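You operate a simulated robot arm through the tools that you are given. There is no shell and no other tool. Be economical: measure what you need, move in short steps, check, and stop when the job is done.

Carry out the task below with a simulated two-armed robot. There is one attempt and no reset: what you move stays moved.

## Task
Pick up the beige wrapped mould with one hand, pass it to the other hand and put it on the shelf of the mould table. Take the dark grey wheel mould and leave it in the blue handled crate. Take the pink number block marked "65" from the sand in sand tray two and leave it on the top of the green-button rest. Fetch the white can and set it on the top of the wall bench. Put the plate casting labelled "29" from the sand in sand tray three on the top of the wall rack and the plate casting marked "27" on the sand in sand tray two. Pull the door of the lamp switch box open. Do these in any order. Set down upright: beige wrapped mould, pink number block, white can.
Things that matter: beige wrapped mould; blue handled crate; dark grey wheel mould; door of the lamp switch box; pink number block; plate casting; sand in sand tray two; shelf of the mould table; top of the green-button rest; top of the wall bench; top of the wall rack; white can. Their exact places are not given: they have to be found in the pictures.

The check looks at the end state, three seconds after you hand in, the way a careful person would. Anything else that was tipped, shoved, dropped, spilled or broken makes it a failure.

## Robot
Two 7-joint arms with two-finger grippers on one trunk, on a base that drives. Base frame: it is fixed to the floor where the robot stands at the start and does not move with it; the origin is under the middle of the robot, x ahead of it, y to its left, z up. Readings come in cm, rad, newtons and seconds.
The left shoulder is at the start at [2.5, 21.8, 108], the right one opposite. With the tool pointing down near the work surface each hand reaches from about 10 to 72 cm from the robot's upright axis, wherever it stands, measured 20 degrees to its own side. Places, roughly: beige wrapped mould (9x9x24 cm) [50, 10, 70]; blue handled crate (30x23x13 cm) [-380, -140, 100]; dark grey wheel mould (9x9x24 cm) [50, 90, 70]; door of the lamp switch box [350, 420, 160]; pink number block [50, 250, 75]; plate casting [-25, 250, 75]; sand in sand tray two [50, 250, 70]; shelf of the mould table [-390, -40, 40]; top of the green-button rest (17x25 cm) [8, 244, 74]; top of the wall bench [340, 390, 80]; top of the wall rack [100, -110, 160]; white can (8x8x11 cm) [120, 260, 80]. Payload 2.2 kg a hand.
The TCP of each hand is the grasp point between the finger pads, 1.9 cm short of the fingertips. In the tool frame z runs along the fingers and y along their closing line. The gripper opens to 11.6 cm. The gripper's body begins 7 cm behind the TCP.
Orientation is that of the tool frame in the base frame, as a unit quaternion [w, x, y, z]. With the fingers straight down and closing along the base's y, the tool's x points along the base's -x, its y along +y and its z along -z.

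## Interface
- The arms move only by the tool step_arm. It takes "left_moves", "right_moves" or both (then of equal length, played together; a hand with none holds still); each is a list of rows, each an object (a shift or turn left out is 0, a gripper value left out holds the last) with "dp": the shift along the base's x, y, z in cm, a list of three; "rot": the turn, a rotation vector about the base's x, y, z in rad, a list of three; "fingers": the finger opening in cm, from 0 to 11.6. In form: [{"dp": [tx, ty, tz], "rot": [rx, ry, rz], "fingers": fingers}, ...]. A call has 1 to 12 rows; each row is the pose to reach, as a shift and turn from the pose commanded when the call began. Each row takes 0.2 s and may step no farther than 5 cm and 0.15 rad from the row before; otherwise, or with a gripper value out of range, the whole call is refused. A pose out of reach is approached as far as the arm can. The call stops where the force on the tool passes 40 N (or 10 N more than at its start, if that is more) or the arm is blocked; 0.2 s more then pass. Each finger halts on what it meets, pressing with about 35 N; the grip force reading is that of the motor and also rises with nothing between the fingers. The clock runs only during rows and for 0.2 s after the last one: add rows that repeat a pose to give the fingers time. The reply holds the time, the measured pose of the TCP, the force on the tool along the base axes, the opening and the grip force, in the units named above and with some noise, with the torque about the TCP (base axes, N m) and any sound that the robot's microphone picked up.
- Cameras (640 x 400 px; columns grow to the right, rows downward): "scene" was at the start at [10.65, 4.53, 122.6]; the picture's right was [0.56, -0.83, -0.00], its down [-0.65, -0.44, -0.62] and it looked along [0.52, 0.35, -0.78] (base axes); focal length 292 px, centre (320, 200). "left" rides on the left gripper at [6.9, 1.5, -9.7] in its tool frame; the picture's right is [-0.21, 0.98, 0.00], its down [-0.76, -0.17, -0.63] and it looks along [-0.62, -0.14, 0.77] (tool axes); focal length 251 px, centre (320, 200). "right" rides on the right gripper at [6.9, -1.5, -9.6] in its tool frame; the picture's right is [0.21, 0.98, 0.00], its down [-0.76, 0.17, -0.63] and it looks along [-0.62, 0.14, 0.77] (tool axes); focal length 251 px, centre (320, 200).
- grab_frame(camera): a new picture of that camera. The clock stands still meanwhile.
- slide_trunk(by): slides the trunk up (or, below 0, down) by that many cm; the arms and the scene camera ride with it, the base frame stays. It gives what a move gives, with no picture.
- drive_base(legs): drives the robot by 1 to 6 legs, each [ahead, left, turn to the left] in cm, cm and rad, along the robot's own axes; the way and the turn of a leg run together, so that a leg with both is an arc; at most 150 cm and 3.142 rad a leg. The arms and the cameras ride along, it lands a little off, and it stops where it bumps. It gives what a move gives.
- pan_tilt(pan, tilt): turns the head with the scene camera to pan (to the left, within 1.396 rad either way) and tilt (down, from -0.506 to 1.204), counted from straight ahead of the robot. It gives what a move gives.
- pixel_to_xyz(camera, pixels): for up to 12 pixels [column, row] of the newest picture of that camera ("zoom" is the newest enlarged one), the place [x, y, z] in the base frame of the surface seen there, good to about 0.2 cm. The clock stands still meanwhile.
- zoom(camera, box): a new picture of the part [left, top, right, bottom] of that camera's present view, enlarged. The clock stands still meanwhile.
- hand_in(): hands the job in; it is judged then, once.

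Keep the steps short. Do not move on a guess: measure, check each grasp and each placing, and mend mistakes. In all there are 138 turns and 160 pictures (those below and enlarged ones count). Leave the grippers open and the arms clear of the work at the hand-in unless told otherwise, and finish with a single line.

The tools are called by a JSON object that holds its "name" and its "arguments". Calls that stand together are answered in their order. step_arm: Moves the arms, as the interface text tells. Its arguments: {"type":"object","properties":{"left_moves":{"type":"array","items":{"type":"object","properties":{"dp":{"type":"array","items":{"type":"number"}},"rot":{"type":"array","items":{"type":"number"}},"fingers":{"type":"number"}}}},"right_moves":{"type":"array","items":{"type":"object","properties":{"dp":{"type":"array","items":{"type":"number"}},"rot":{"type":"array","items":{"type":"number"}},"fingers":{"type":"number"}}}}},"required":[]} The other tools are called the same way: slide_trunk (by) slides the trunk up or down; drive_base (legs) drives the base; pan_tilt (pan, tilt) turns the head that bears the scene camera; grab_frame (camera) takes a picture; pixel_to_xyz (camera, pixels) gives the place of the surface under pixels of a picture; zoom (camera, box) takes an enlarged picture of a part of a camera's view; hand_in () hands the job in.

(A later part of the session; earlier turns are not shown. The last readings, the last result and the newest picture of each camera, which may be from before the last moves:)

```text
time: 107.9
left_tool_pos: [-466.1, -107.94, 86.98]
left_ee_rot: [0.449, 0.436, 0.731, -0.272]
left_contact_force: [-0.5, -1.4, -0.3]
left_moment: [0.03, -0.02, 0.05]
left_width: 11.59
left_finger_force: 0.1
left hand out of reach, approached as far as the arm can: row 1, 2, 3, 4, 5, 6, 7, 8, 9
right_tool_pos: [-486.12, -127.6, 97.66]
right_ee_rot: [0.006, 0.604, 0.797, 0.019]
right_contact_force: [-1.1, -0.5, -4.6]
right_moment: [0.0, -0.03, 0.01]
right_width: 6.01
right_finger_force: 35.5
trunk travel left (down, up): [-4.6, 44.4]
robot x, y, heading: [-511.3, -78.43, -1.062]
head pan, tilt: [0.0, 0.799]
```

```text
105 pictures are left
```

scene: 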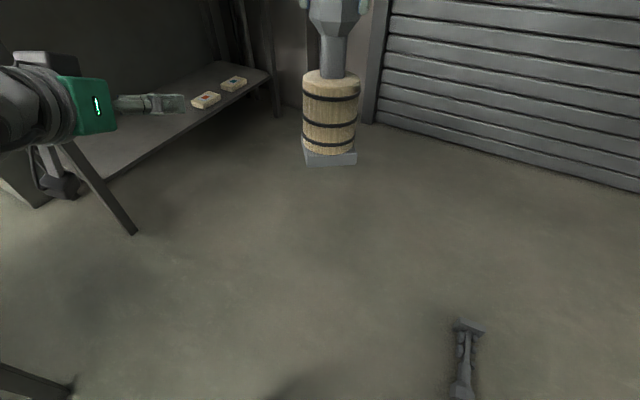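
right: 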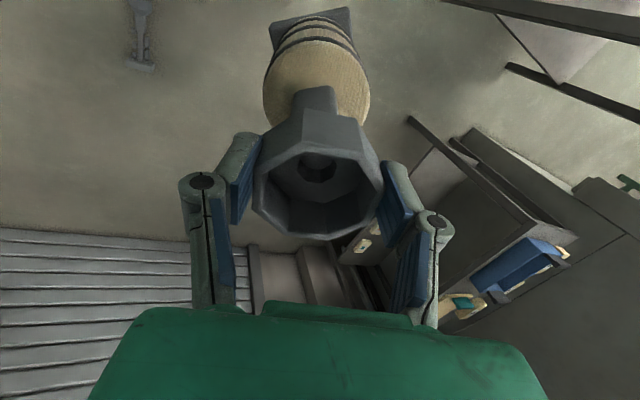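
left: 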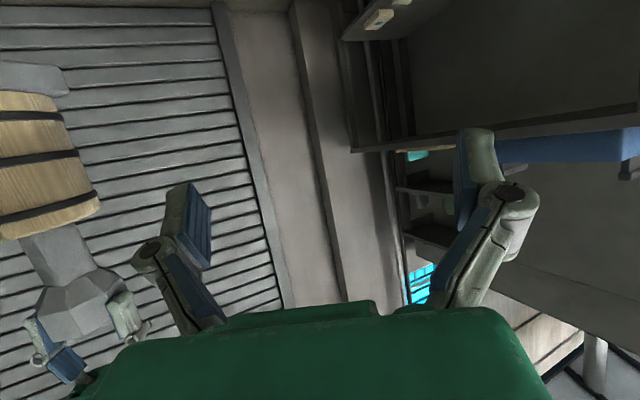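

The folded left arm can't come closer in, so I'll work further out. The right hand takes the mould 9 cm further ahead, and the left slides sideways to line up behind it.

{"name": "step_arm", "arguments": {"right_moves": [{"dp": [1.5, -2.6, 0]}, {"dp": [3, -5.2, 0]}, {"dp": [4.4, -7.8, 0]}, {"dp": [4.4, -7.8, 0]}]}}

{"name": "step_arm", "arguments": {"left_moves": [{"dp": [-4.2, -2.4, -1]}, {"dp": [-8.4, -4.8, -2]}, {"dp": [-12.6, -7.2, -2.5]}, {"dp": [-16.8, -9.6, -2.5]}, {"dp": [-20, -11.4, -2.5]}, {"dp": [-20, -11.4, -2.5]}]}}

{"name": "grab_frame", "arguments": {"camera": "left"}}

{"name": "grab_frame", "arguments": {"camera": "scene"}}

```text
time: 108.9
left_tool_pos: [-465.97, -107.87, 86.81]
left_ee_rot: [0.448, 0.437, 0.731, -0.272]
left_contact_force: [0.4, -1.1, 0.1]
left_moment: [-0.02, 0.01, 0.06]
left_width: 11.63
left_finger_force: 0.1
right_tool_pos: [-483.2, -132.61, 97.43]
right_ee_rot: [0.006, 0.604, 0.797, 0.019]
right_contact_force: [-0.5, -0.6, -4.3]
right_moment: [-0.02, 0.02, 0.0]
right_width: 6.01
right_finger_force: 34.8
right hand out of reach, approached as far as the arm can: row 3, 4
trunk travel left (down, up): [-4.6, 44.4]
robot x, y, heading: [-510.89, -78.38, -1.063]
head pan, tilt: [0.0, 0.799]
```

```text
time: 110.3
left_tool_pos: [-472.39, -121.54, 92.3]
left_ee_rot: [0.405, 0.459, 0.737, -0.287]
left_contact_force: [-0.2, 0.2, 0.0]
left_moment: [0.02, -0.03, 0.04]
left_width: 11.6
left_finger_force: 0.2
left hand out of reach, approached as far as the arm can: row 1, 2, 3, 4, 5, 6
right_tool_pos: [-482.62, -132.45, 97.54]
right_ee_rot: [0.006, 0.603, 0.798, 0.016]
right_contact_force: [-0.3, 0.8, -5.5]
right_moment: [-0.02, -0.03, -0.01]
right_width: 6.0
right_finger_force: 34.6
trunk travel left (down, up): [-4.6, 44.4]
robot x, y, heading: [-510.76, -78.92, -1.066]
head pan, tilt: [0.0, 0.799]
```

```text
104 pictures are left
```

left: 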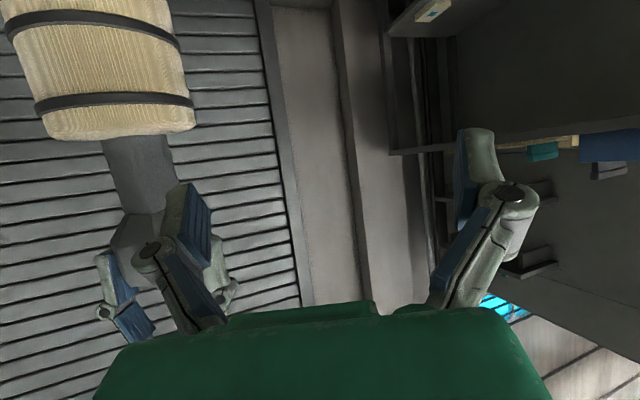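

```text
103 pictures are left
```

scene: 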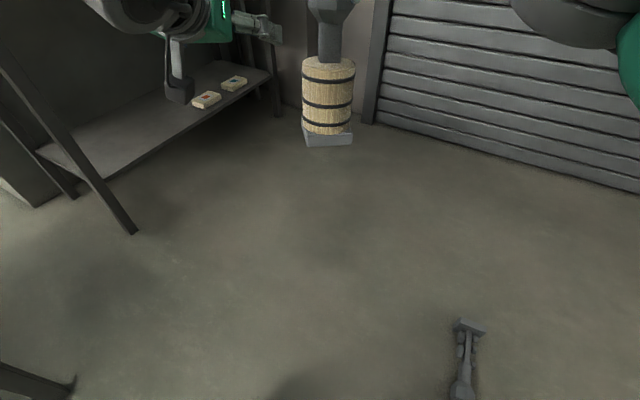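

Both arms are limited with the trunk this low. I'll raise the trunk back to its original height, lower both hands again, and retry the alignment.

{"name": "slide_trunk", "arguments": {"by": 18}}

{"name": "step_arm", "arguments": {"left_moves": [{"dp": [0, 0, -4]}, {"dp": [-1, 1, -8]}, {"dp": [-3, 1, -12]}, {"dp": [-5, 0, -16]}, {"dp": [-7, -1, -20]}, {"dp": [-9, -2, -22]}, {"dp": [-11, -3, -22]}, {"dp": [-11, -3, -22]}], "right_moves": [{"dp": [0, 0, -4]}, {"dp": [0, 0, -8]}, {"dp": [1, -1.5, -12]}, {"dp": [1.7, -3, -15]}, {"dp": [1.7, -3, -15]}, {"dp": [1.7, -3, -15]}, {"dp": [1.7, -3, -15]}, {"dp": [1.7, -3, -15]}]}}

{"name": "grab_frame", "arguments": {"camera": "left"}}

{"name": "grab_frame", "arguments": {"camera": "scene"}}

```text
time: 112.3
left_tool_pos: [-472.33, -121.49, 110.14]
left_ee_rot: [0.405, 0.459, 0.737, -0.287]
left_contact_force: [-0.5, 0.4, 0.0]
left_moment: [0.0, 0.01, 0.0]
left_width: 11.61
left_finger_force: 0.1
right_tool_pos: [-482.55, -132.31, 115.5]
right_ee_rot: [0.006, 0.603, 0.798, 0.015]
right_contact_force: [1.0, 0.2, -4.4]
right_moment: [-0.04, -0.01, -0.01]
right_width: 6.01
right_finger_force: 35.2
trunk travel left (down, up): [-22.6, 26.4]
robot x, y, heading: [-511.16, -78.56, -1.066]
head pan, tilt: [0.0, 0.799]
```

```text
time: 114.1
left_tool_pos: [-467.03, -124.5, 96.92]
left_ee_rot: [0.36, 0.461, 0.747, -0.316]
left_contact_force: [0.5, 0.7, -0.5]
left_moment: [0.01, -0.01, 0.01]
left_width: 11.62
left_finger_force: 0.1
left hand out of reach, approached as far as the arm can: row 1, 2, 3, 4, 5, 6, 7, 8
right_tool_pos: [-481.04, -135.24, 100.25]
right_ee_rot: [0.007, 0.603, 0.797, 0.016]
right_contact_force: [0.0, 0.3, -5.6]
right_moment: [-0.02, 0.03, 0.04]
right_width: 5.98
right_finger_force: 35.0
trunk travel left (down, up): [-22.6, 26.4]
robot x, y, heading: [-510.92, -78.34, -1.062]
head pan, tilt: [0.0, 0.799]
```

```text
102 pictures are left
```

left: 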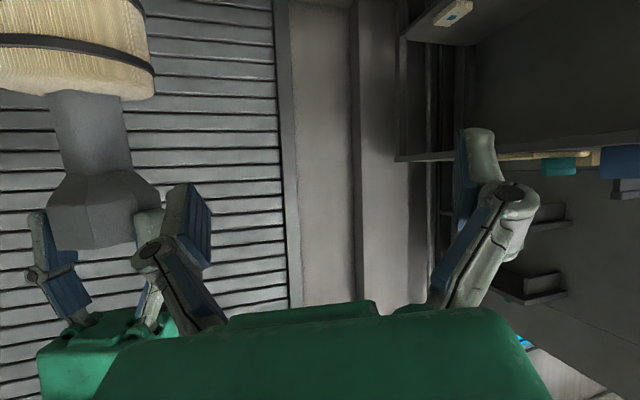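

```text
101 pictures are left
```

scene: 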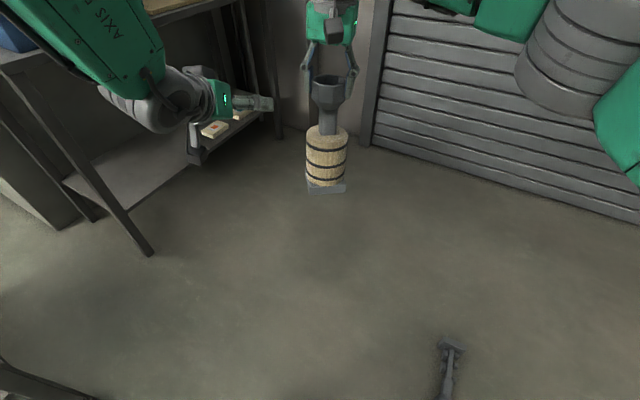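

The left forearm comes in from the side, so the hand should point inwards to the right. I'll yaw the left hand about 0.8 rad to the right and back it off from the mould.

{"name": "step_arm", "arguments": {"left_moves": [{"dp": [1.2, 0.6, 0], "rot": [0, 0, -0.14]}, {"dp": [2.4, 1.2, 0], "rot": [0, 0, -0.28]}, {"dp": [3.6, 1.8, 0], "rot": [0, 0, -0.42]}, {"dp": [5, 2.4, 0], "rot": [0, 0, -0.56]}, {"dp": [6.1, 2.8, 0], "rot": [0, 0, -0.7]}, {"dp": [6.1, 2.8, 0], "rot": [0, 0, -0.8]}, {"dp": [6.1, 2.8, 0], "rot": [0, 0, -0.8]}, {"dp": [6.1, 2.8, 0], "rot": [0, 0, -0.8]}]}}

{"name": "grab_frame", "arguments": {"camera": "left"}}

{"name": "grab_frame", "arguments": {"camera": "scene"}}

```text
time: 115.9
left_tool_pos: [-462.92, -121.54, 95.61]
left_ee_rot: [0.216, 0.738, 0.486, -0.416]
left_contact_force: [0.8, 0.0, 0.0]
left_moment: [0.01, 0.01, 0.02]
left_width: 11.6
left_finger_force: 0.1
right_tool_pos: [-481.09, -135.25, 100.29]
right_ee_rot: [0.005, 0.603, 0.798, 0.016]
right_contact_force: [0.1, 0.1, -4.7]
right_moment: [-0.03, 0.01, 0.03]
right_width: 5.99
right_finger_force: 34.5
trunk travel left (down, up): [-22.6, 26.4]
robot x, y, heading: [-510.99, -78.0, -1.068]
head pan, tilt: [0.0, 0.799]
```

```text
100 pictures are left
```

left: 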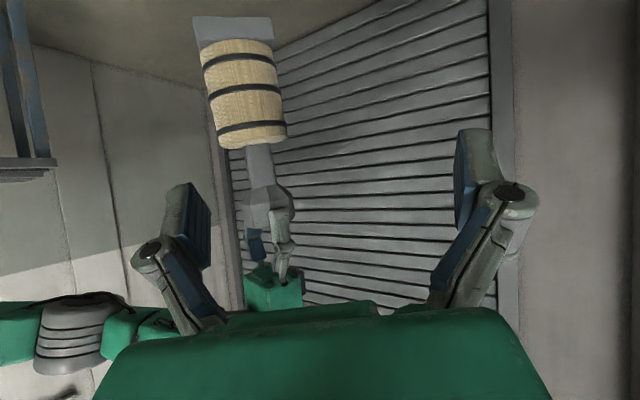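

```text
99 pictures are left
```

scene: 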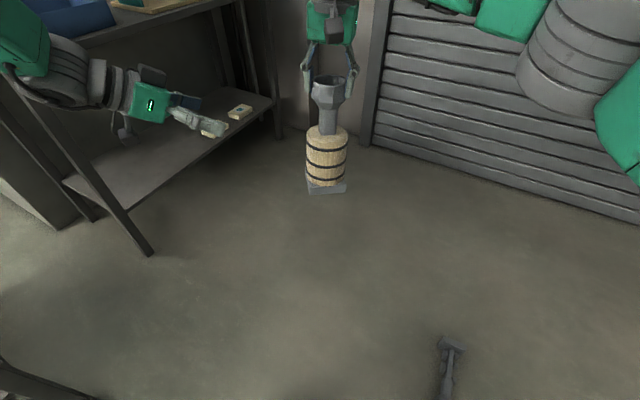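

The left hand now points inwards, about 58° right and 34° down, and it is in reach. By calculation the mould axis is 10.4 cm sideways and 21 cm ahead of the fingers. I'll shift sideways and down first.

{"name": "step_arm", "arguments": {"left_moves": [{"dp": [-3.1, 1.5, -3]}, {"dp": [-6.2, 3, -5]}, {"dp": [-9.3, 4.5, -8]}, {"dp": [-11.5, 0.6, -8.6]}, {"dp": [-12.7, -1.7, -8.6]}, {"dp": [-12.7, -1.7, -8.6]}]}}

{"name": "grab_frame", "arguments": {"camera": "left"}}

{"name": "grab_frame", "arguments": {"camera": "scene"}}

```text
time: 117.3
left_tool_pos: [-475.47, -123.28, 86.69]
left_ee_rot: [0.216, 0.737, 0.486, -0.416]
left_contact_force: [0.5, 0.0, 0.2]
left_moment: [-0.02, 0.0, 0.0]
left_width: 11.6
left_finger_force: 0.2
right_tool_pos: [-480.7, -135.15, 100.31]
right_ee_rot: [0.006, 0.603, 0.798, 0.016]
right_contact_force: [0.9, -0.2, -4.3]
right_moment: [-0.01, -0.03, -0.03]
right_width: 6.02
right_finger_force: 35.0
trunk travel left (down, up): [-22.6, 26.4]
robot x, y, heading: [-510.75, -78.46, -1.063]
head pan, tilt: [0.0, 0.799]
```

```text
98 pictures are left
```

left: 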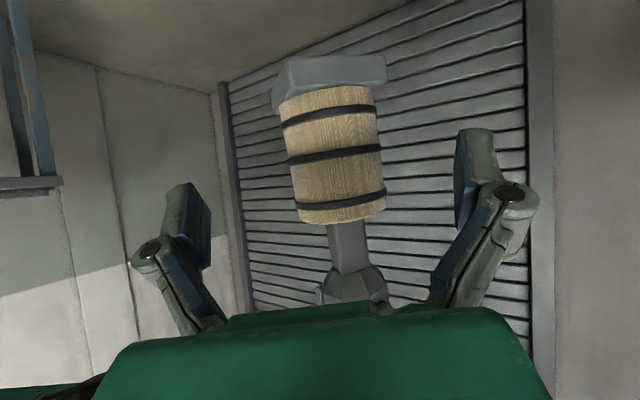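

```text
97 pictures are left
```

scene: 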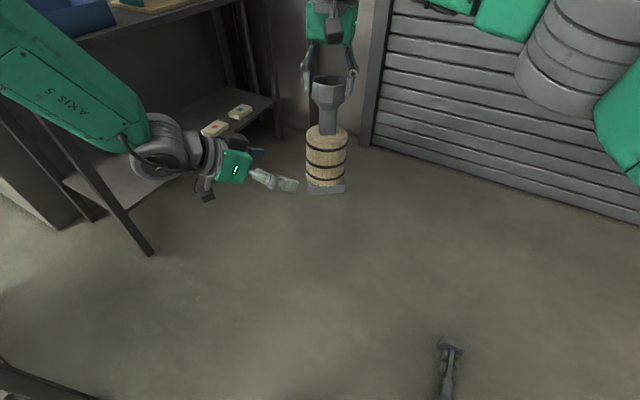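

The mould sits centred between the left fingers, with 12.5 cm still to go. I'll advance and close on the wrapped body.

{"name": "step_arm", "arguments": {"left_moves": [{"dp": [-2, -4, 0]}, {"dp": [-4, -8, 0]}, {"dp": [-5.6, -11.2, 0]}, {"dp": [-5.6, -11.2, 0]}, {"dp": [-5.6, -11.2, 0], "fingers": 8}, {"dp": [-5.6, -11.2, 0], "fingers": 5}, {"dp": [-5.6, -11.2, 0], "fingers": 5}, {"dp": [-5.6, -11.2, 0], "fingers": 5}]}}

{"name": "grab_frame", "arguments": {"camera": "left"}}

{"name": "grab_frame", "arguments": {"camera": "right"}}

```text
time: 119.1
left_tool_pos: [-480.92, -134.48, 86.93]
left_ee_rot: [0.216, 0.737, 0.486, -0.417]
left_contact_force: [11.9, -9.8, -0.4]
left_moment: [0.61, 0.79, -0.03]
left_width: 8.63
left_finger_force: 35.1
right_tool_pos: [-480.91, -135.18, 100.27]
right_ee_rot: [0.004, 0.603, 0.797, 0.016]
right_contact_force: [-11.4, 10.5, -1.2]
right_moment: [0.77, 0.73, 0.11]
right_width: 6.0
right_finger_force: 35.1
trunk travel left (down, up): [-22.6, 26.4]
robot x, y, heading: [-510.7, -78.65, -1.063]
head pan, tilt: [0.0, 0.799]
```

```text
96 pictures are left
```

left: 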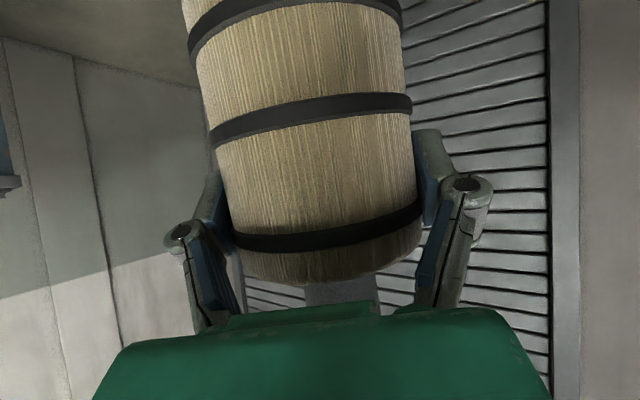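

```text
95 pictures are left
```

right: 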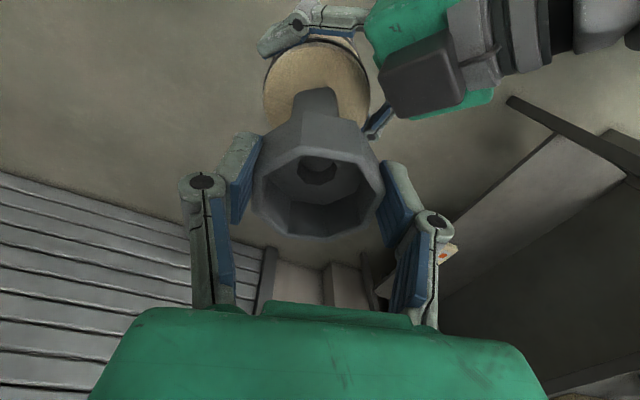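

The left hand holds the wrap at 8.6 cm. I'll release the right hand and lift it straight up and away.

{"name": "step_arm", "arguments": {"right_moves": [{"dp": [0, 0, 0], "fingers": 8}, {"dp": [0, 0, 0], "fingers": 11}, {"dp": [0, 0, 3], "fingers": 11}, {"dp": [0, 0, 7]}, {"dp": [0, 0, 11]}, {"dp": [-2, 1, 14]}, {"dp": [-6, 0, 14]}, {"dp": [-10, -2, 14]}, {"dp": [-14, -4, 14]}, {"dp": [-18, -6, 14]}]}}

{"name": "grab_frame", "arguments": {"camera": "scene"}}

{"name": "grab_frame", "arguments": {"camera": "left"}}

```text
time: 121.3
left_tool_pos: [-481.2, -134.5, 86.99]
left_ee_rot: [0.216, 0.738, 0.487, -0.415]
left_contact_force: [-0.3, -0.5, 0.7]
left_moment: [0.03, -0.02, 0.02]
left_width: 8.63
left_finger_force: 35.2
right_tool_pos: [-499.1, -141.31, 114.52]
right_ee_rot: [0.006, 0.604, 0.797, 0.016]
right_contact_force: [-0.7, 0.0, 0.5]
right_moment: [0.0, 0.01, -0.04]
right_width: 10.98
right_finger_force: 0.1
right hand out of reach, approached as far as the arm can: row 5
trunk travel left (down, up): [-22.6, 26.4]
robot x, y, heading: [-511.1, -78.63, -1.061]
head pan, tilt: [0.0, 0.799]
```

```text
94 pictures are left
```

scene: 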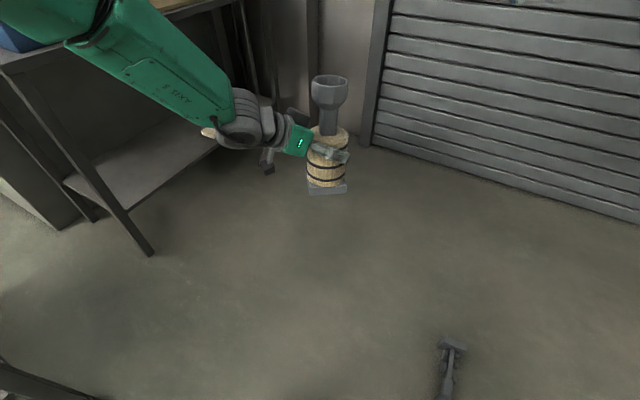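

```text
93 pictures are left
```

left: 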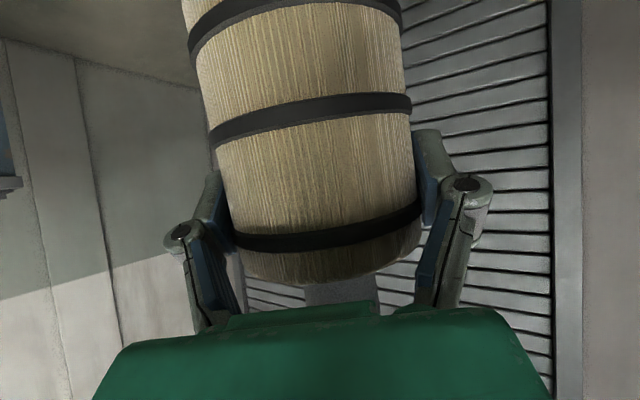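

The hand-over is done and the left hand holds the mould upright. The wheel mould lies on the floor near (−530, −135), within the right arm's area. I'll lower the trunk fully, bring the right hand above it and look.

{"name": "slide_trunk", "arguments": {"by": -22}}

{"name": "step_arm", "arguments": {"right_moves": [{"dp": [-3, 0.8, -3]}, {"dp": [-6, 1.6, -6]}, {"dp": [-9, 2.4, -9]}, {"dp": [-12, 3.2, -12]}, {"dp": [-15, 4, -15]}, {"dp": [-18, 4.8, -18]}, {"dp": [-21, 5.6, -21]}, {"dp": [-24, 6.4, -24]}, {"dp": [-26, 7, -28]}, {"dp": [-27, 7, -32]}, {"dp": [-28, 7, -36]}, {"dp": [-28, 7, -40]}]}}

{"name": "grab_frame", "arguments": {"camera": "right"}}

{"name": "grab_frame", "arguments": {"camera": "scene"}}

```text
time: 123.7
left_tool_pos: [-481.18, -134.63, 64.99]
left_ee_rot: [0.216, 0.738, 0.486, -0.416]
left_contact_force: [0.0, -0.3, -0.4]
left_moment: [-0.03, 0.0, 0.0]
left_width: 8.62
left_finger_force: 34.9
right_tool_pos: [-499.04, -141.31, 92.72]
right_ee_rot: [0.006, 0.603, 0.798, 0.017]
right_contact_force: [0.3, 0.0, -0.3]
right_moment: [0.0, -0.02, -0.03]
right_width: 10.99
right_finger_force: 0.0
trunk travel left (down, up): [-0.6, 48.4]
robot x, y, heading: [-510.98, -78.26, -1.065]
head pan, tilt: [0.0, 0.799]
```

```text
time: 126.3
left_tool_pos: [-481.12, -134.5, 65.0]
left_ee_rot: [0.216, 0.738, 0.487, -0.415]
left_contact_force: [-0.2, 0.2, -0.6]
left_moment: [0.04, -0.02, -0.05]
left_width: 8.62
left_finger_force: 34.5
right_tool_pos: [-526.92, -134.42, 52.62]
right_ee_rot: [0.007, 0.604, 0.797, 0.017]
right_contact_force: [-0.1, -0.1, -0.2]
right_moment: [0.0, 0.01, 0.0]
right_width: 10.99
right_finger_force: 0.1
trunk travel left (down, up): [-0.6, 48.4]
robot x, y, heading: [-510.97, -78.29, -1.063]
head pan, tilt: [0.0, 0.799]
```

```text
92 pictures are left
```

right: 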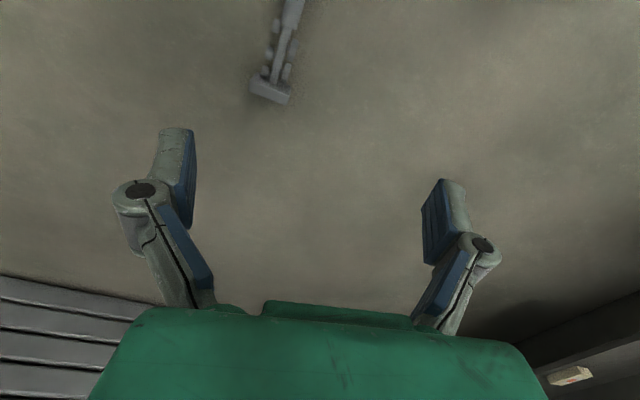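

```text
91 pictures are left
```

scene: 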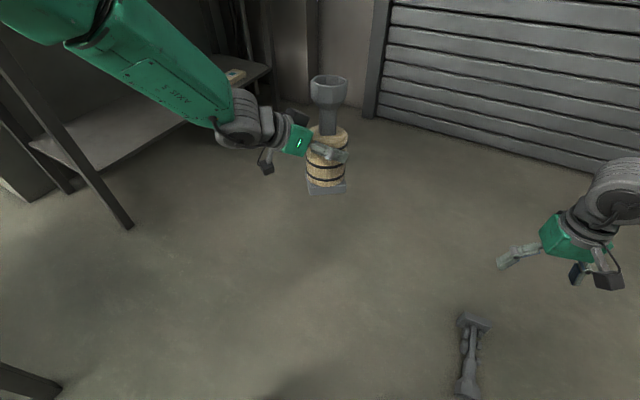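

{"name": "pixel_to_xyz", "arguments": {"camera": "scene", "pixels": [[472, 320], [468, 345], [467, 365], [466, 378], [466, 390], [456, 388], [478, 390]]}}

{"name": "pixel_to_xyz", "arguments": {"camera": "right", "pixels": [[252, 82], [288, 98], [275, 65], [284, 40], [292, 12]]}}

{"name": "zoom", "arguments": {"camera": "right", "box": [220, 0, 340, 110]}}

```text
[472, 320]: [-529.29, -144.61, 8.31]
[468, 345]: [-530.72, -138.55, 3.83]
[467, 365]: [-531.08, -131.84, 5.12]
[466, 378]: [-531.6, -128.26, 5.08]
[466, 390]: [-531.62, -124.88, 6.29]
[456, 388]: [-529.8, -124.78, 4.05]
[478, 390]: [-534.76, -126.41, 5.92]
```

```text
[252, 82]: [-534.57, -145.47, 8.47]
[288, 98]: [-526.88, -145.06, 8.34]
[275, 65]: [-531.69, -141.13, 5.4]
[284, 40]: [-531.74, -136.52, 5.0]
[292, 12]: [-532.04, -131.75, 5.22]
```

```text
3.64 times, centred on (280, 55) of right
```

zoom: 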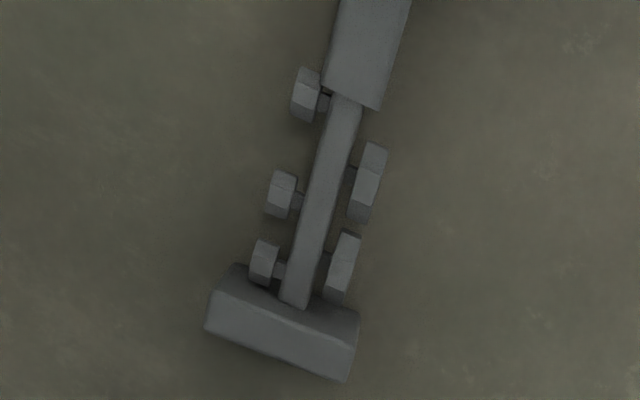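

The mould lies whole along y, with its base at y −145, neck at about (−532, −130.5) and axis near z 3.6. I'll yaw the right hand to match, move over the neck and descend partway.

{"name": "step_arm", "arguments": {"right_moves": [{"dp": [-2, 1.5, -3], "rot": [0, 0, -0.08], "fingers": 8}, {"dp": [-4, 3, -6], "rot": [0, 0, -0.17]}, {"dp": [-5.2, 3.9, -10], "rot": [0, 0, -0.17]}, {"dp": [-5.2, 3.9, -14.5], "rot": [0, 0, -0.17]}, {"dp": [-5.2, 3.9, -19], "rot": [0, 0, -0.17]}, {"dp": [-5.2, 3.9, -23.5], "rot": [0, 0, -0.17]}, {"dp": [-5.2, 3.9, -28], "rot": [0, 0, -0.17]}, {"dp": [-5.2, 3.9, -32.5], "rot": [0, 0, -0.17]}, {"dp": [-5.2, 3.9, -37], "rot": [0, 0, -0.17]}, {"dp": [-5.2, 3.9, -40], "rot": [0, 0, -0.17]}, {"dp": [-5.2, 3.9, -40], "rot": [0, 0, -0.17]}]}}

{"name": "grab_frame", "arguments": {"camera": "right"}}

{"name": "grab_frame", "arguments": {"camera": "scene"}}

```text
time: 128.7
left_tool_pos: [-481.2, -134.52, 65.07]
left_ee_rot: [0.217, 0.737, 0.487, -0.415]
left_contact_force: [0.3, 0.3, -0.5]
left_moment: [0.01, -0.05, 0.01]
left_width: 8.62
left_finger_force: 34.9
right_tool_pos: [-532.22, -130.02, 12.53]
right_ee_rot: [0.008, 0.669, 0.743, 0.016]
right_contact_force: [0.4, -0.8, -0.9]
right_moment: [0.02, 0.02, 0.01]
right_width: 8.0
right_finger_force: 0.0
trunk travel left (down, up): [-0.6, 48.4]
robot x, y, heading: [-510.61, -78.36, -1.064]
head pan, tilt: [0.0, 0.799]
```

```text
89 pictures are left
```

right: 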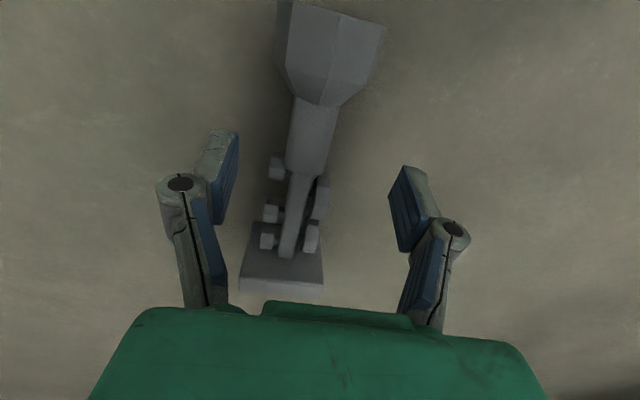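

```text
88 pictures are left
```

scene: 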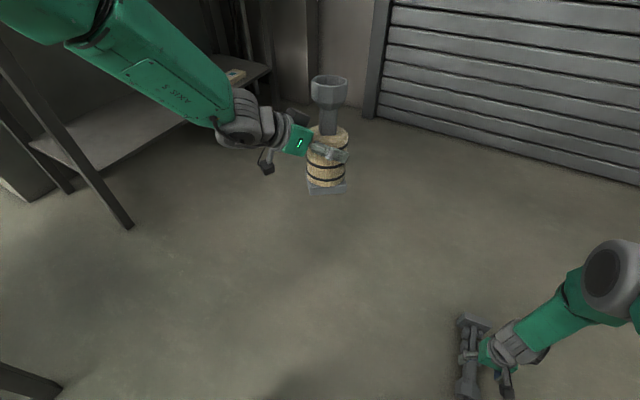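

{"name": "pixel_to_xyz", "arguments": {"camera": "right", "pixels": [[296, 125], [333, 128], [313, 125], [292, 160], [325, 165], [308, 162], [322, 60], [325, 20]]}}

```text
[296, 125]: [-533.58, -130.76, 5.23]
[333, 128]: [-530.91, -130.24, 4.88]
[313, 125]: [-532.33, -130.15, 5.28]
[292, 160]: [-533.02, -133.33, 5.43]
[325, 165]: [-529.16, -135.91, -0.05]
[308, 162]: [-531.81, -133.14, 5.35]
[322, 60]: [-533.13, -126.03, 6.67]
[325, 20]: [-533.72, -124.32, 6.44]
```

{"name": "step_arm", "arguments": {"right_moves": [{"dp": [0, -1, -3], "rot": [0, 0, 0.09]}, {"dp": [0, -1, -6], "rot": [0, 0, 0.09]}, {"dp": [0, -1, -9], "rot": [0, 0, 0.09]}, {"dp": [0, -1, -9], "rot": [0, 0, 0.09]}, {"dp": [0, -1, -9], "rot": [0, 0, 0.09], "fingers": 4}, {"dp": [0, -1, -9], "rot": [0, 0, 0.09], "fingers": 1}, {"dp": [0, -1, -9], "rot": [0, 0, 0.09], "fingers": 1}, {"dp": [0, -1, -9], "rot": [0, 0, 0.09], "fingers": 1}]}}

{"name": "grab_frame", "arguments": {"camera": "right"}}

```text
time: 130.5
left_tool_pos: [-481.21, -134.43, 65.01]
left_ee_rot: [0.217, 0.737, 0.486, -0.416]
left_contact_force: [0.1, -0.2, 1.7]
left_moment: [0.02, -0.03, 0.0]
left_width: 8.6
left_finger_force: 35.2
right_tool_pos: [-531.89, -130.97, 5.81]
right_ee_rot: [0.009, 0.634, 0.773, 0.016]
right_contact_force: [2.7, -0.2, 9.3]
right_moment: [0.17, -0.09, -0.57]
right_width: 3.5
right_finger_force: 34.7
right hand out of reach, approached as far as the arm can: row 3, 4, 5, 6, 7, 8
trunk travel left (down, up): [-0.6, 48.4]
robot x, y, heading: [-511.01, -78.55, -1.066]
head pan, tilt: [0.0, 0.799]
```

```text
87 pictures are left
```

right: 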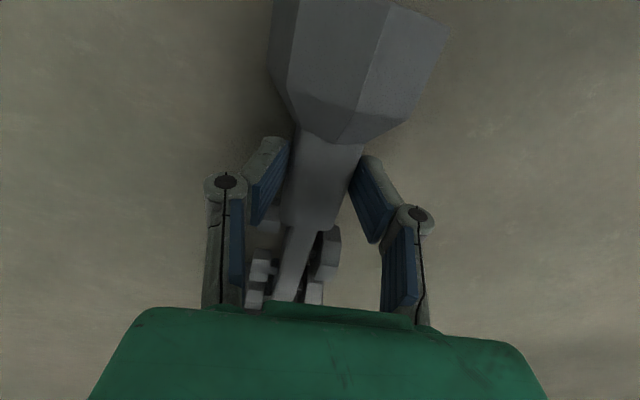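

The pads reach only the top of the neck because the arm is at its downward limit. I'll open, rise, and drive the robot a little closer (10 ahead, 8 right).

{"name": "step_arm", "arguments": {"right_moves": [{"dp": [0, 0, 0], "fingers": 8}, {"dp": [0, 0, 2], "fingers": 8}, {"dp": [0, 0, 6]}, {"dp": [0, 0, 11]}, {"dp": [0, 0, 15]}]}}

{"name": "drive_base", "arguments": {"legs": [[10, -8, 0]]}}

{"name": "grab_frame", "arguments": {"camera": "right"}}

{"name": "grab_frame", "arguments": {"camera": "scene"}}

```text
time: 131.7
left_tool_pos: [-481.21, -134.54, 65.07]
left_ee_rot: [0.217, 0.737, 0.486, -0.417]
left_contact_force: [-0.6, -0.3, 0.5]
left_moment: [-0.02, 0.0, 0.01]
left_width: 8.62
left_finger_force: 35.0
right_tool_pos: [-532.12, -130.74, 21.0]
right_ee_rot: [0.007, 0.635, 0.773, 0.016]
right_contact_force: [-0.1, -1.0, -1.1]
right_moment: [0.0, 0.01, 0.02]
right_width: 7.99
right_finger_force: 0.0
trunk travel left (down, up): [-0.6, 48.4]
robot x, y, heading: [-511.05, -78.59, -1.062]
head pan, tilt: [0.0, 0.799]
```

```text
time: 132.9
left_tool_pos: [-482.83, -147.11, 64.81]
left_ee_rot: [0.216, 0.737, 0.487, -0.417]
left_contact_force: [0.8, -0.1, -1.1]
left_moment: [-0.02, 0.02, -0.03]
left_width: 8.62
left_finger_force: 35.0
right_tool_pos: [-533.89, -143.39, 21.09]
right_ee_rot: [0.005, 0.634, 0.773, 0.015]
right_contact_force: [0.7, 0.3, 0.0]
right_moment: [-0.01, 0.07, 0.01]
right_width: 8.0
right_finger_force: 0.0
trunk travel left (down, up): [-0.6, 48.4]
robot x, y, heading: [-512.89, -90.85, -1.065]
head pan, tilt: [0.0, 0.799]
```

```text
86 pictures are left
```

right: 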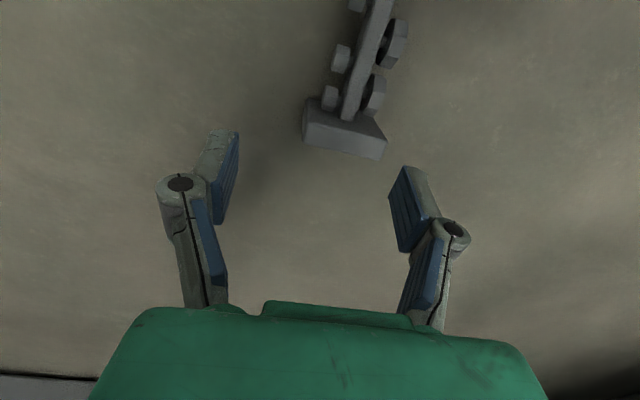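

```text
85 pictures are left
```

scene: 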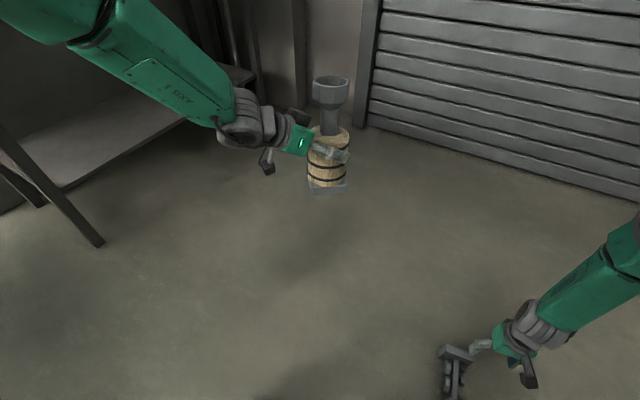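

{"name": "step_arm", "arguments": {"right_moves": [{"dp": [0.6, 4.2, 0]}, {"dp": [1.2, 8.4, 0]}, {"dp": [1.7, 12.4, -1]}, {"dp": [1.7, 12.4, -5]}, {"dp": [1.7, 12.4, -8]}, {"dp": [1.7, 12.4, -8]}]}}

{"name": "grab_frame", "arguments": {"camera": "right"}}

{"name": "pixel_to_xyz", "arguments": {"camera": "right", "pixels": [[296, 125], [333, 128], [313, 125], [292, 160], [308, 162], [322, 60], [325, 20]]}}

```text
time: 134.3
left_tool_pos: [-482.83, -146.85, 65.13]
left_ee_rot: [0.219, 0.737, 0.486, -0.417]
left_contact_force: [0.7, 0.0, 0.7]
left_moment: [-0.04, -0.02, -0.01]
left_width: 8.61
left_finger_force: 35.5
right_tool_pos: [-532.37, -130.96, 13.02]
right_ee_rot: [0.007, 0.635, 0.772, 0.016]
right_contact_force: [-1.0, 0.5, 0.1]
right_moment: [0.02, -0.01, 0.01]
right_width: 7.99
right_finger_force: 0.0
trunk travel left (down, up): [-0.6, 48.4]
robot x, y, heading: [-512.54, -90.68, -1.06]
head pan, tilt: [0.0, 0.799]
```

```text
84 pictures are left
```

right: 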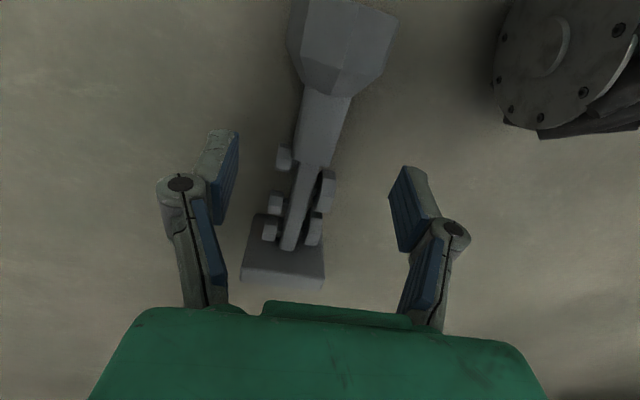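

```text
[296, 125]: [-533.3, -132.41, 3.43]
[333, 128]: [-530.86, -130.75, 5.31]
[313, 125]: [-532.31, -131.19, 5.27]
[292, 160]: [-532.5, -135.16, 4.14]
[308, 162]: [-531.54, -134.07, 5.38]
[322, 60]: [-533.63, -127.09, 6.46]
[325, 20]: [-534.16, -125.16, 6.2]
```

{"name": "step_arm", "arguments": {"right_moves": [{"dp": [0.1, -0.4, -3], "rot": [0, 0, 0.09]}, {"dp": [0.1, -0.4, -6], "rot": [0, 0, 0.09]}, {"dp": [0.1, -0.4, -9], "rot": [0, 0, 0.09]}, {"dp": [0.1, -0.4, -9.6], "rot": [0, 0, 0.09]}, {"dp": [0.1, -0.4, -9.6], "rot": [0, 0, 0.09], "fingers": 4}, {"dp": [0.1, -0.4, -9.6], "rot": [0, 0, 0.09], "fingers": 1}, {"dp": [0.1, -0.4, -9.6], "rot": [0, 0, 0.09], "fingers": 1}, {"dp": [0.1, -0.4, -9.6], "rot": [0, 0, 0.09], "fingers": 1}]}}

{"name": "grab_frame", "arguments": {"camera": "right"}}

```text
time: 136.2
left_tool_pos: [-483.29, -146.98, 65.1]
left_ee_rot: [0.218, 0.738, 0.486, -0.415]
left_contact_force: [0.8, 0.5, 0.3]
left_moment: [-0.01, -0.04, 0.01]
left_width: 8.62
left_finger_force: 35.0
right_tool_pos: [-532.12, -131.29, 3.34]
right_ee_rot: [0.007, 0.599, 0.8, 0.018]
right_contact_force: [-0.7, 0.4, 0.1]
right_moment: [0.35, 0.08, 0.01]
right_width: 2.69
right_finger_force: 34.6
trunk travel left (down, up): [-0.6, 48.4]
robot x, y, heading: [-512.63, -90.93, -1.06]
head pan, tilt: [0.0, 0.799]
```

```text
83 pictures are left
```

right: 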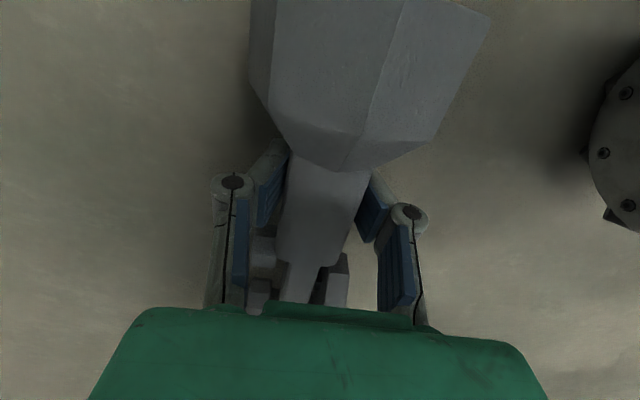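

I have a solid grip on the neck at 2.7 cm. I'll lift it up and forward of the base.

{"name": "step_arm", "arguments": {"right_moves": [{"dp": [0, 0, 1.5]}, {"dp": [0, -0.5, 4]}, {"dp": [0, -1, 8]}, {"dp": [0, -2, 12]}, {"dp": [0, -3, 16]}, {"dp": [0, -5, 20]}, {"dp": [1, -7, 24]}, {"dp": [2, -9, 28]}, {"dp": [3, -11, 32]}, {"dp": [3, -12, 36]}, {"dp": [3, -12, 40]}, {"dp": [3, -12, 40]}]}}

{"name": "grab_frame", "arguments": {"camera": "scene"}}

{"name": "grab_frame", "arguments": {"camera": "right"}}

```text
time: 138.8
left_tool_pos: [-483.29, -147.14, 65.04]
left_ee_rot: [0.217, 0.739, 0.485, -0.415]
left_contact_force: [0.0, 0.5, 0.0]
left_moment: [-0.03, -0.01, -0.01]
left_width: 8.57
left_finger_force: 34.7
right_tool_pos: [-529.3, -143.27, 43.37]
right_ee_rot: [0.007, 0.599, 0.8, 0.017]
right_contact_force: [-0.2, 0.1, -4.7]
right_moment: [0.35, 0.1, 0.01]
right_width: 2.68
right_finger_force: 35.0
trunk travel left (down, up): [-0.6, 48.4]
robot x, y, heading: [-513.07, -91.26, -1.066]
head pan, tilt: [0.0, 0.799]
```

```text
82 pictures are left
```

scene: 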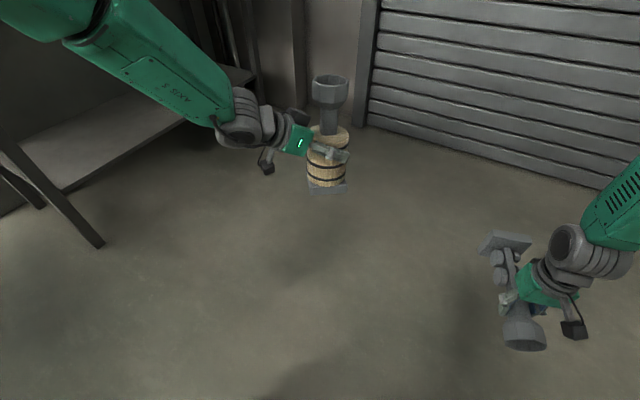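

```text
81 pictures are left
```

right: 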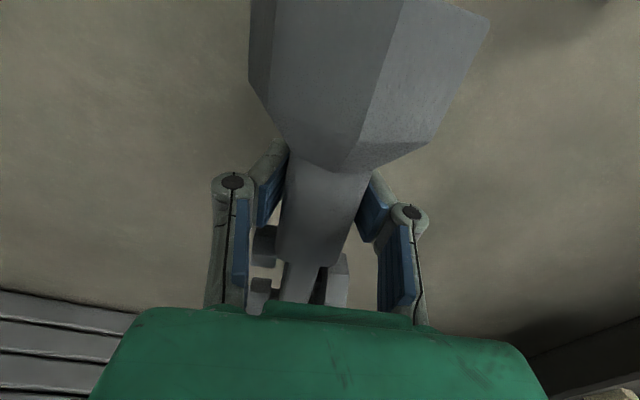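

Both moulds are secure. Plan: swing the beige mould out to the left and turn the wheel mould by −1.34 rad so it will lie along the crate, then raise the trunk and face the crate.

{"name": "step_arm", "arguments": {"left_moves": [{"dp": [2.5, 2.9, 0]}, {"dp": [5, 5.8, 0]}, {"dp": [7.5, 8.7, 0]}, {"dp": [10, 11.6, 0]}, {"dp": [12.5, 14.5, 0]}, {"dp": [15, 17.4, 0]}, {"dp": [17.5, 20.3, 0]}, {"dp": [20, 23.2, 0]}, {"dp": [22.5, 26, 0]}, {"dp": [25, 28.5, 0]}, {"dp": [25, 28.5, 0]}], "right_moves": [{"dp": [1, 0, 1], "rot": [0, 0, -0.134]}, {"dp": [2, 0, 2], "rot": [0, 0, -0.268]}, {"dp": [3, 0, 3], "rot": [0, 0, -0.402]}, {"dp": [4, 0, 4], "rot": [0, 0, -0.536]}, {"dp": [5, 0, 5], "rot": [0, 0, -0.67]}, {"dp": [6, 0, 6], "rot": [0, 0, -0.804]}, {"dp": [7, 0, 7], "rot": [0, 0, -0.938]}, {"dp": [8, 0, 8], "rot": [0, 0, -1.072]}, {"dp": [8, 0, 9], "rot": [0, 0, -1.206]}, {"dp": [8, 0, 10], "rot": [0, 0, -1.34]}, {"dp": [8, 0, 10], "rot": [0, 0, -1.34]}]}}

{"name": "slide_trunk", "arguments": {"by": 25}}

{"name": "grab_frame", "arguments": {"camera": "scene"}}

```text
time: 141.2
left_tool_pos: [-458.03, -118.36, 65.36]
left_ee_rot: [0.217, 0.738, 0.486, -0.416]
left_contact_force: [-0.6, 0.3, -0.7]
left_moment: [0.02, 0.02, 0.01]
left_width: 8.61
left_finger_force: 34.4
right_tool_pos: [-521.03, -143.43, 53.48]
right_ee_rot: [0.016, 0.967, 0.254, 0.009]
right_contact_force: [0.9, -0.3, -3.9]
right_moment: [0.11, -0.3, -0.02]
right_width: 2.66
right_finger_force: 35.1
trunk travel left (down, up): [-0.6, 48.4]
robot x, y, heading: [-513.06, -90.91, -1.061]
head pan, tilt: [0.0, 0.799]
```

```text
time: 143.7
left_tool_pos: [-457.99, -118.38, 90.16]
left_ee_rot: [0.218, 0.737, 0.486, -0.415]
left_contact_force: [-0.2, 0.3, -5.4]
left_moment: [0.01, -0.02, -0.01]
left_width: 8.58
left_finger_force: 34.8
right_tool_pos: [-521.09, -143.43, 78.46]
right_ee_rot: [0.016, 0.967, 0.255, 0.007]
right_contact_force: [-0.1, 0.3, -4.2]
right_moment: [0.19, -0.3, 0.0]
right_width: 2.68
right_finger_force: 35.0
trunk travel left (down, up): [-25.6, 23.4]
robot x, y, heading: [-512.48, -90.93, -1.062]
head pan, tilt: [0.0, 0.799]
```

```text
80 pictures are left
```

scene: 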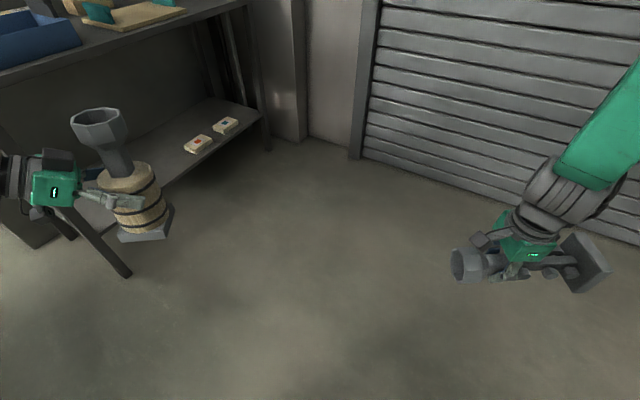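

Stable. I'll raise the trunk another 19, turn to face +x, strafe right 31 and advance 55, then look.

{"name": "slide_trunk", "arguments": {"by": 19}}

{"name": "drive_base", "arguments": {"legs": [[0, 0, 1.06], [0, -31, 0], [55, 0, 0]]}}

{"name": "pan_tilt", "arguments": {"pan": -0.1, "tilt": 0.75}}

{"name": "grab_frame", "arguments": {"camera": "scene"}}

```text
time: 145.8
left_tool_pos: [-457.91, -118.37, 109.19]
left_ee_rot: [0.219, 0.737, 0.487, -0.415]
left_contact_force: [-0.2, 0.2, -5.9]
left_moment: [-0.02, -0.05, -0.02]
left_width: 8.59
left_finger_force: 35.0
right_tool_pos: [-520.98, -143.48, 97.42]
right_ee_rot: [0.016, 0.967, 0.256, 0.007]
right_contact_force: [0.0, 0.1, -4.0]
right_moment: [0.17, -0.29, 0.02]
right_width: 2.67
right_finger_force: 35.2
trunk travel left (down, up): [-44.6, 4.4]
robot x, y, heading: [-512.53, -91.36, -1.062]
head pan, tilt: [0.0, 0.799]
```

```text
time: 153.4
left_tool_pos: [-406.41, -84.67, 108.53]
left_ee_rot: [0.403, 0.386, 0.789, -0.256]
left_contact_force: [0.3, 2.2, -5.7]
left_moment: [-0.06, -0.01, -0.08]
left_width: 8.58
left_finger_force: 34.7
right_tool_pos: [-415.61, -152.3, 97.96]
right_ee_rot: [0.018, 0.704, 0.71, 0.007]
right_contact_force: [-0.9, 3.1, -3.7]
right_moment: [0.19, 0.02, 0.0]
right_width: 2.63
right_finger_force: 34.6
trunk travel left (down, up): [-44.6, 4.4]
robot x, y, heading: [-457.05, -121.72, 0.003]
head pan, tilt: [0.0, 0.799]
```

```text
time: 154.0
left_tool_pos: [-406.7, -86.66, 109.31]
left_ee_rot: [0.398, 0.391, 0.792, -0.248]
left_contact_force: [-0.5, -0.3, -5.4]
left_moment: [0.02, 0.01, 0.0]
left_width: 8.56
left_finger_force: 34.9
right_tool_pos: [-415.75, -153.96, 97.55]
right_ee_rot: [0.011, 0.704, 0.71, 0.016]
right_contact_force: [0.2, -0.3, -4.5]
right_moment: [0.35, 0.01, -0.01]
right_width: 2.65
right_finger_force: 34.6
trunk travel left (down, up): [-44.6, 4.4]
robot x, y, heading: [-457.07, -121.43, -0.0]
head pan, tilt: [-0.099, 0.75]
```

```text
79 pictures are left
```

scene: 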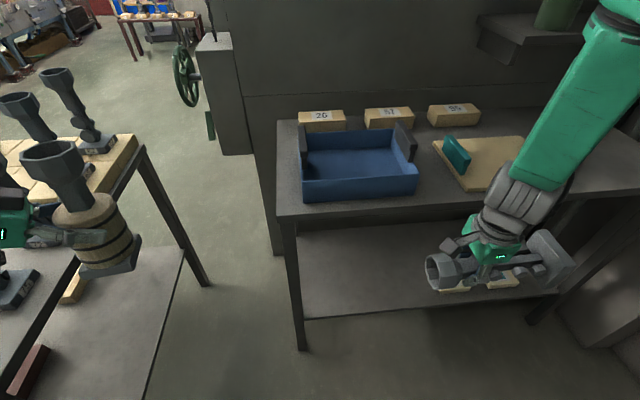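

{"name": "pixel_to_xyz", "arguments": {"camera": "scene", "pixels": [[55, 73], [18, 98], [90, 145], [130, 140], [15, 285], [303, 172], [415, 172], [400, 130], [300, 130], [355, 170], [350, 140], [310, 195]]}}

{"name": "zoom", "arguments": {"camera": "scene", "box": [270, 90, 450, 220]}}

```text
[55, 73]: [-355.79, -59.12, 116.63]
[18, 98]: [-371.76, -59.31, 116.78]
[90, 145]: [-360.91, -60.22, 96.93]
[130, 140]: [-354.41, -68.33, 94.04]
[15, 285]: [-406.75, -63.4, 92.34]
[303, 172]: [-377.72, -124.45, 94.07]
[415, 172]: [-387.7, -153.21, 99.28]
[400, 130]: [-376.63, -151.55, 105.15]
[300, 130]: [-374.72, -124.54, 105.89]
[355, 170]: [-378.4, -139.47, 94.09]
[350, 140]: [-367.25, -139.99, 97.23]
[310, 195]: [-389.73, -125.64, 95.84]
```

```text
3.08 times, centred on (360, 155) of scene
```

zoom: 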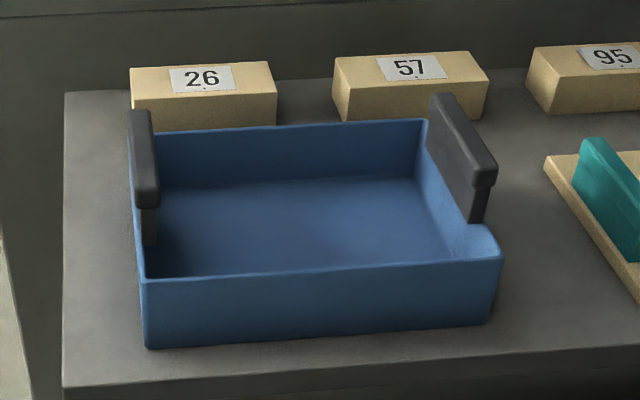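

Crate floor is z 94, inside y −125.5…−152 and x −389…−367. I'll raise the right hand 16 and bring it to the middle, then strafe right 15 and advance 24.

{"name": "step_arm", "arguments": {"right_moves": [{"dp": [0, 0, 5]}, {"dp": [0, 0, 10]}, {"dp": [0, 1, 15]}, {"dp": [0, 5, 16]}, {"dp": [0, 10, 16]}, {"dp": [0, 15, 16]}, {"dp": [0, 20, 16]}, {"dp": [0, 25, 16]}, {"dp": [0, 30, 16]}, {"dp": [0, 30, 16]}]}}

{"name": "drive_base", "arguments": {"legs": [[0, -15, 0], [24, 0, 0]]}}

{"name": "grab_frame", "arguments": {"camera": "scene"}}

```text
refused: row 3 steps farther than a row can; nothing moved
```

```text
time: 156.8
left_tool_pos: [-383.81, -106.71, 111.18]
left_ee_rot: [0.396, 0.398, 0.795, -0.23]
left_contact_force: [-1.0, -1.9, -3.2]
left_moment: [0.11, 0.02, 0.02]
left_width: 8.57
left_finger_force: 35.2
right_tool_pos: [-392.49, -173.45, 96.41]
right_ee_rot: [0.0, 0.704, 0.71, 0.032]
right_contact_force: [-2.8, -2.2, 1.0]
right_moment: [-0.39, -0.22, -0.24]
right_width: 2.0
right_finger_force: 34.8
trunk travel left (down, up): [-44.6, 4.4]
robot x, y, heading: [-433.21, -136.77, 0.005]
head pan, tilt: [-0.099, 0.75]
```

```text
77 pictures are left
```

scene: 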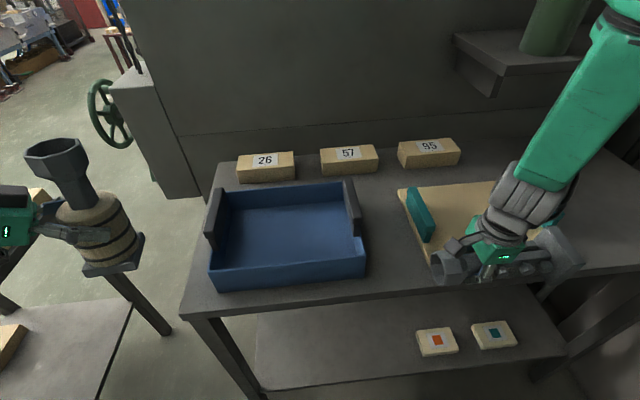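

The arm move was refused but the drive went ahead, so the mould may have touched the table edge. I'll check with the right camera before anything else.

{"name": "grab_frame", "arguments": {"camera": "right"}}

{"name": "zoom", "arguments": {"camera": "scene", "box": [400, 170, 620, 310]}}

```text
76 pictures are left
```

right: 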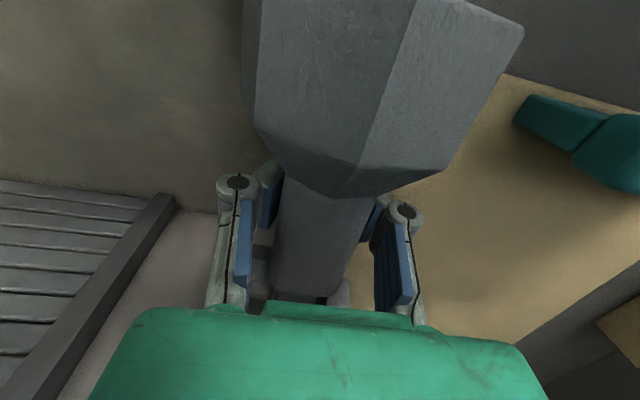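

```text
2.86 times, centred on (510, 240) of scene
```

zoom: 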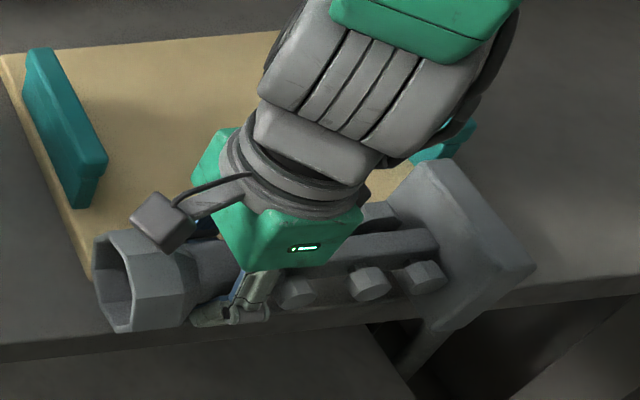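

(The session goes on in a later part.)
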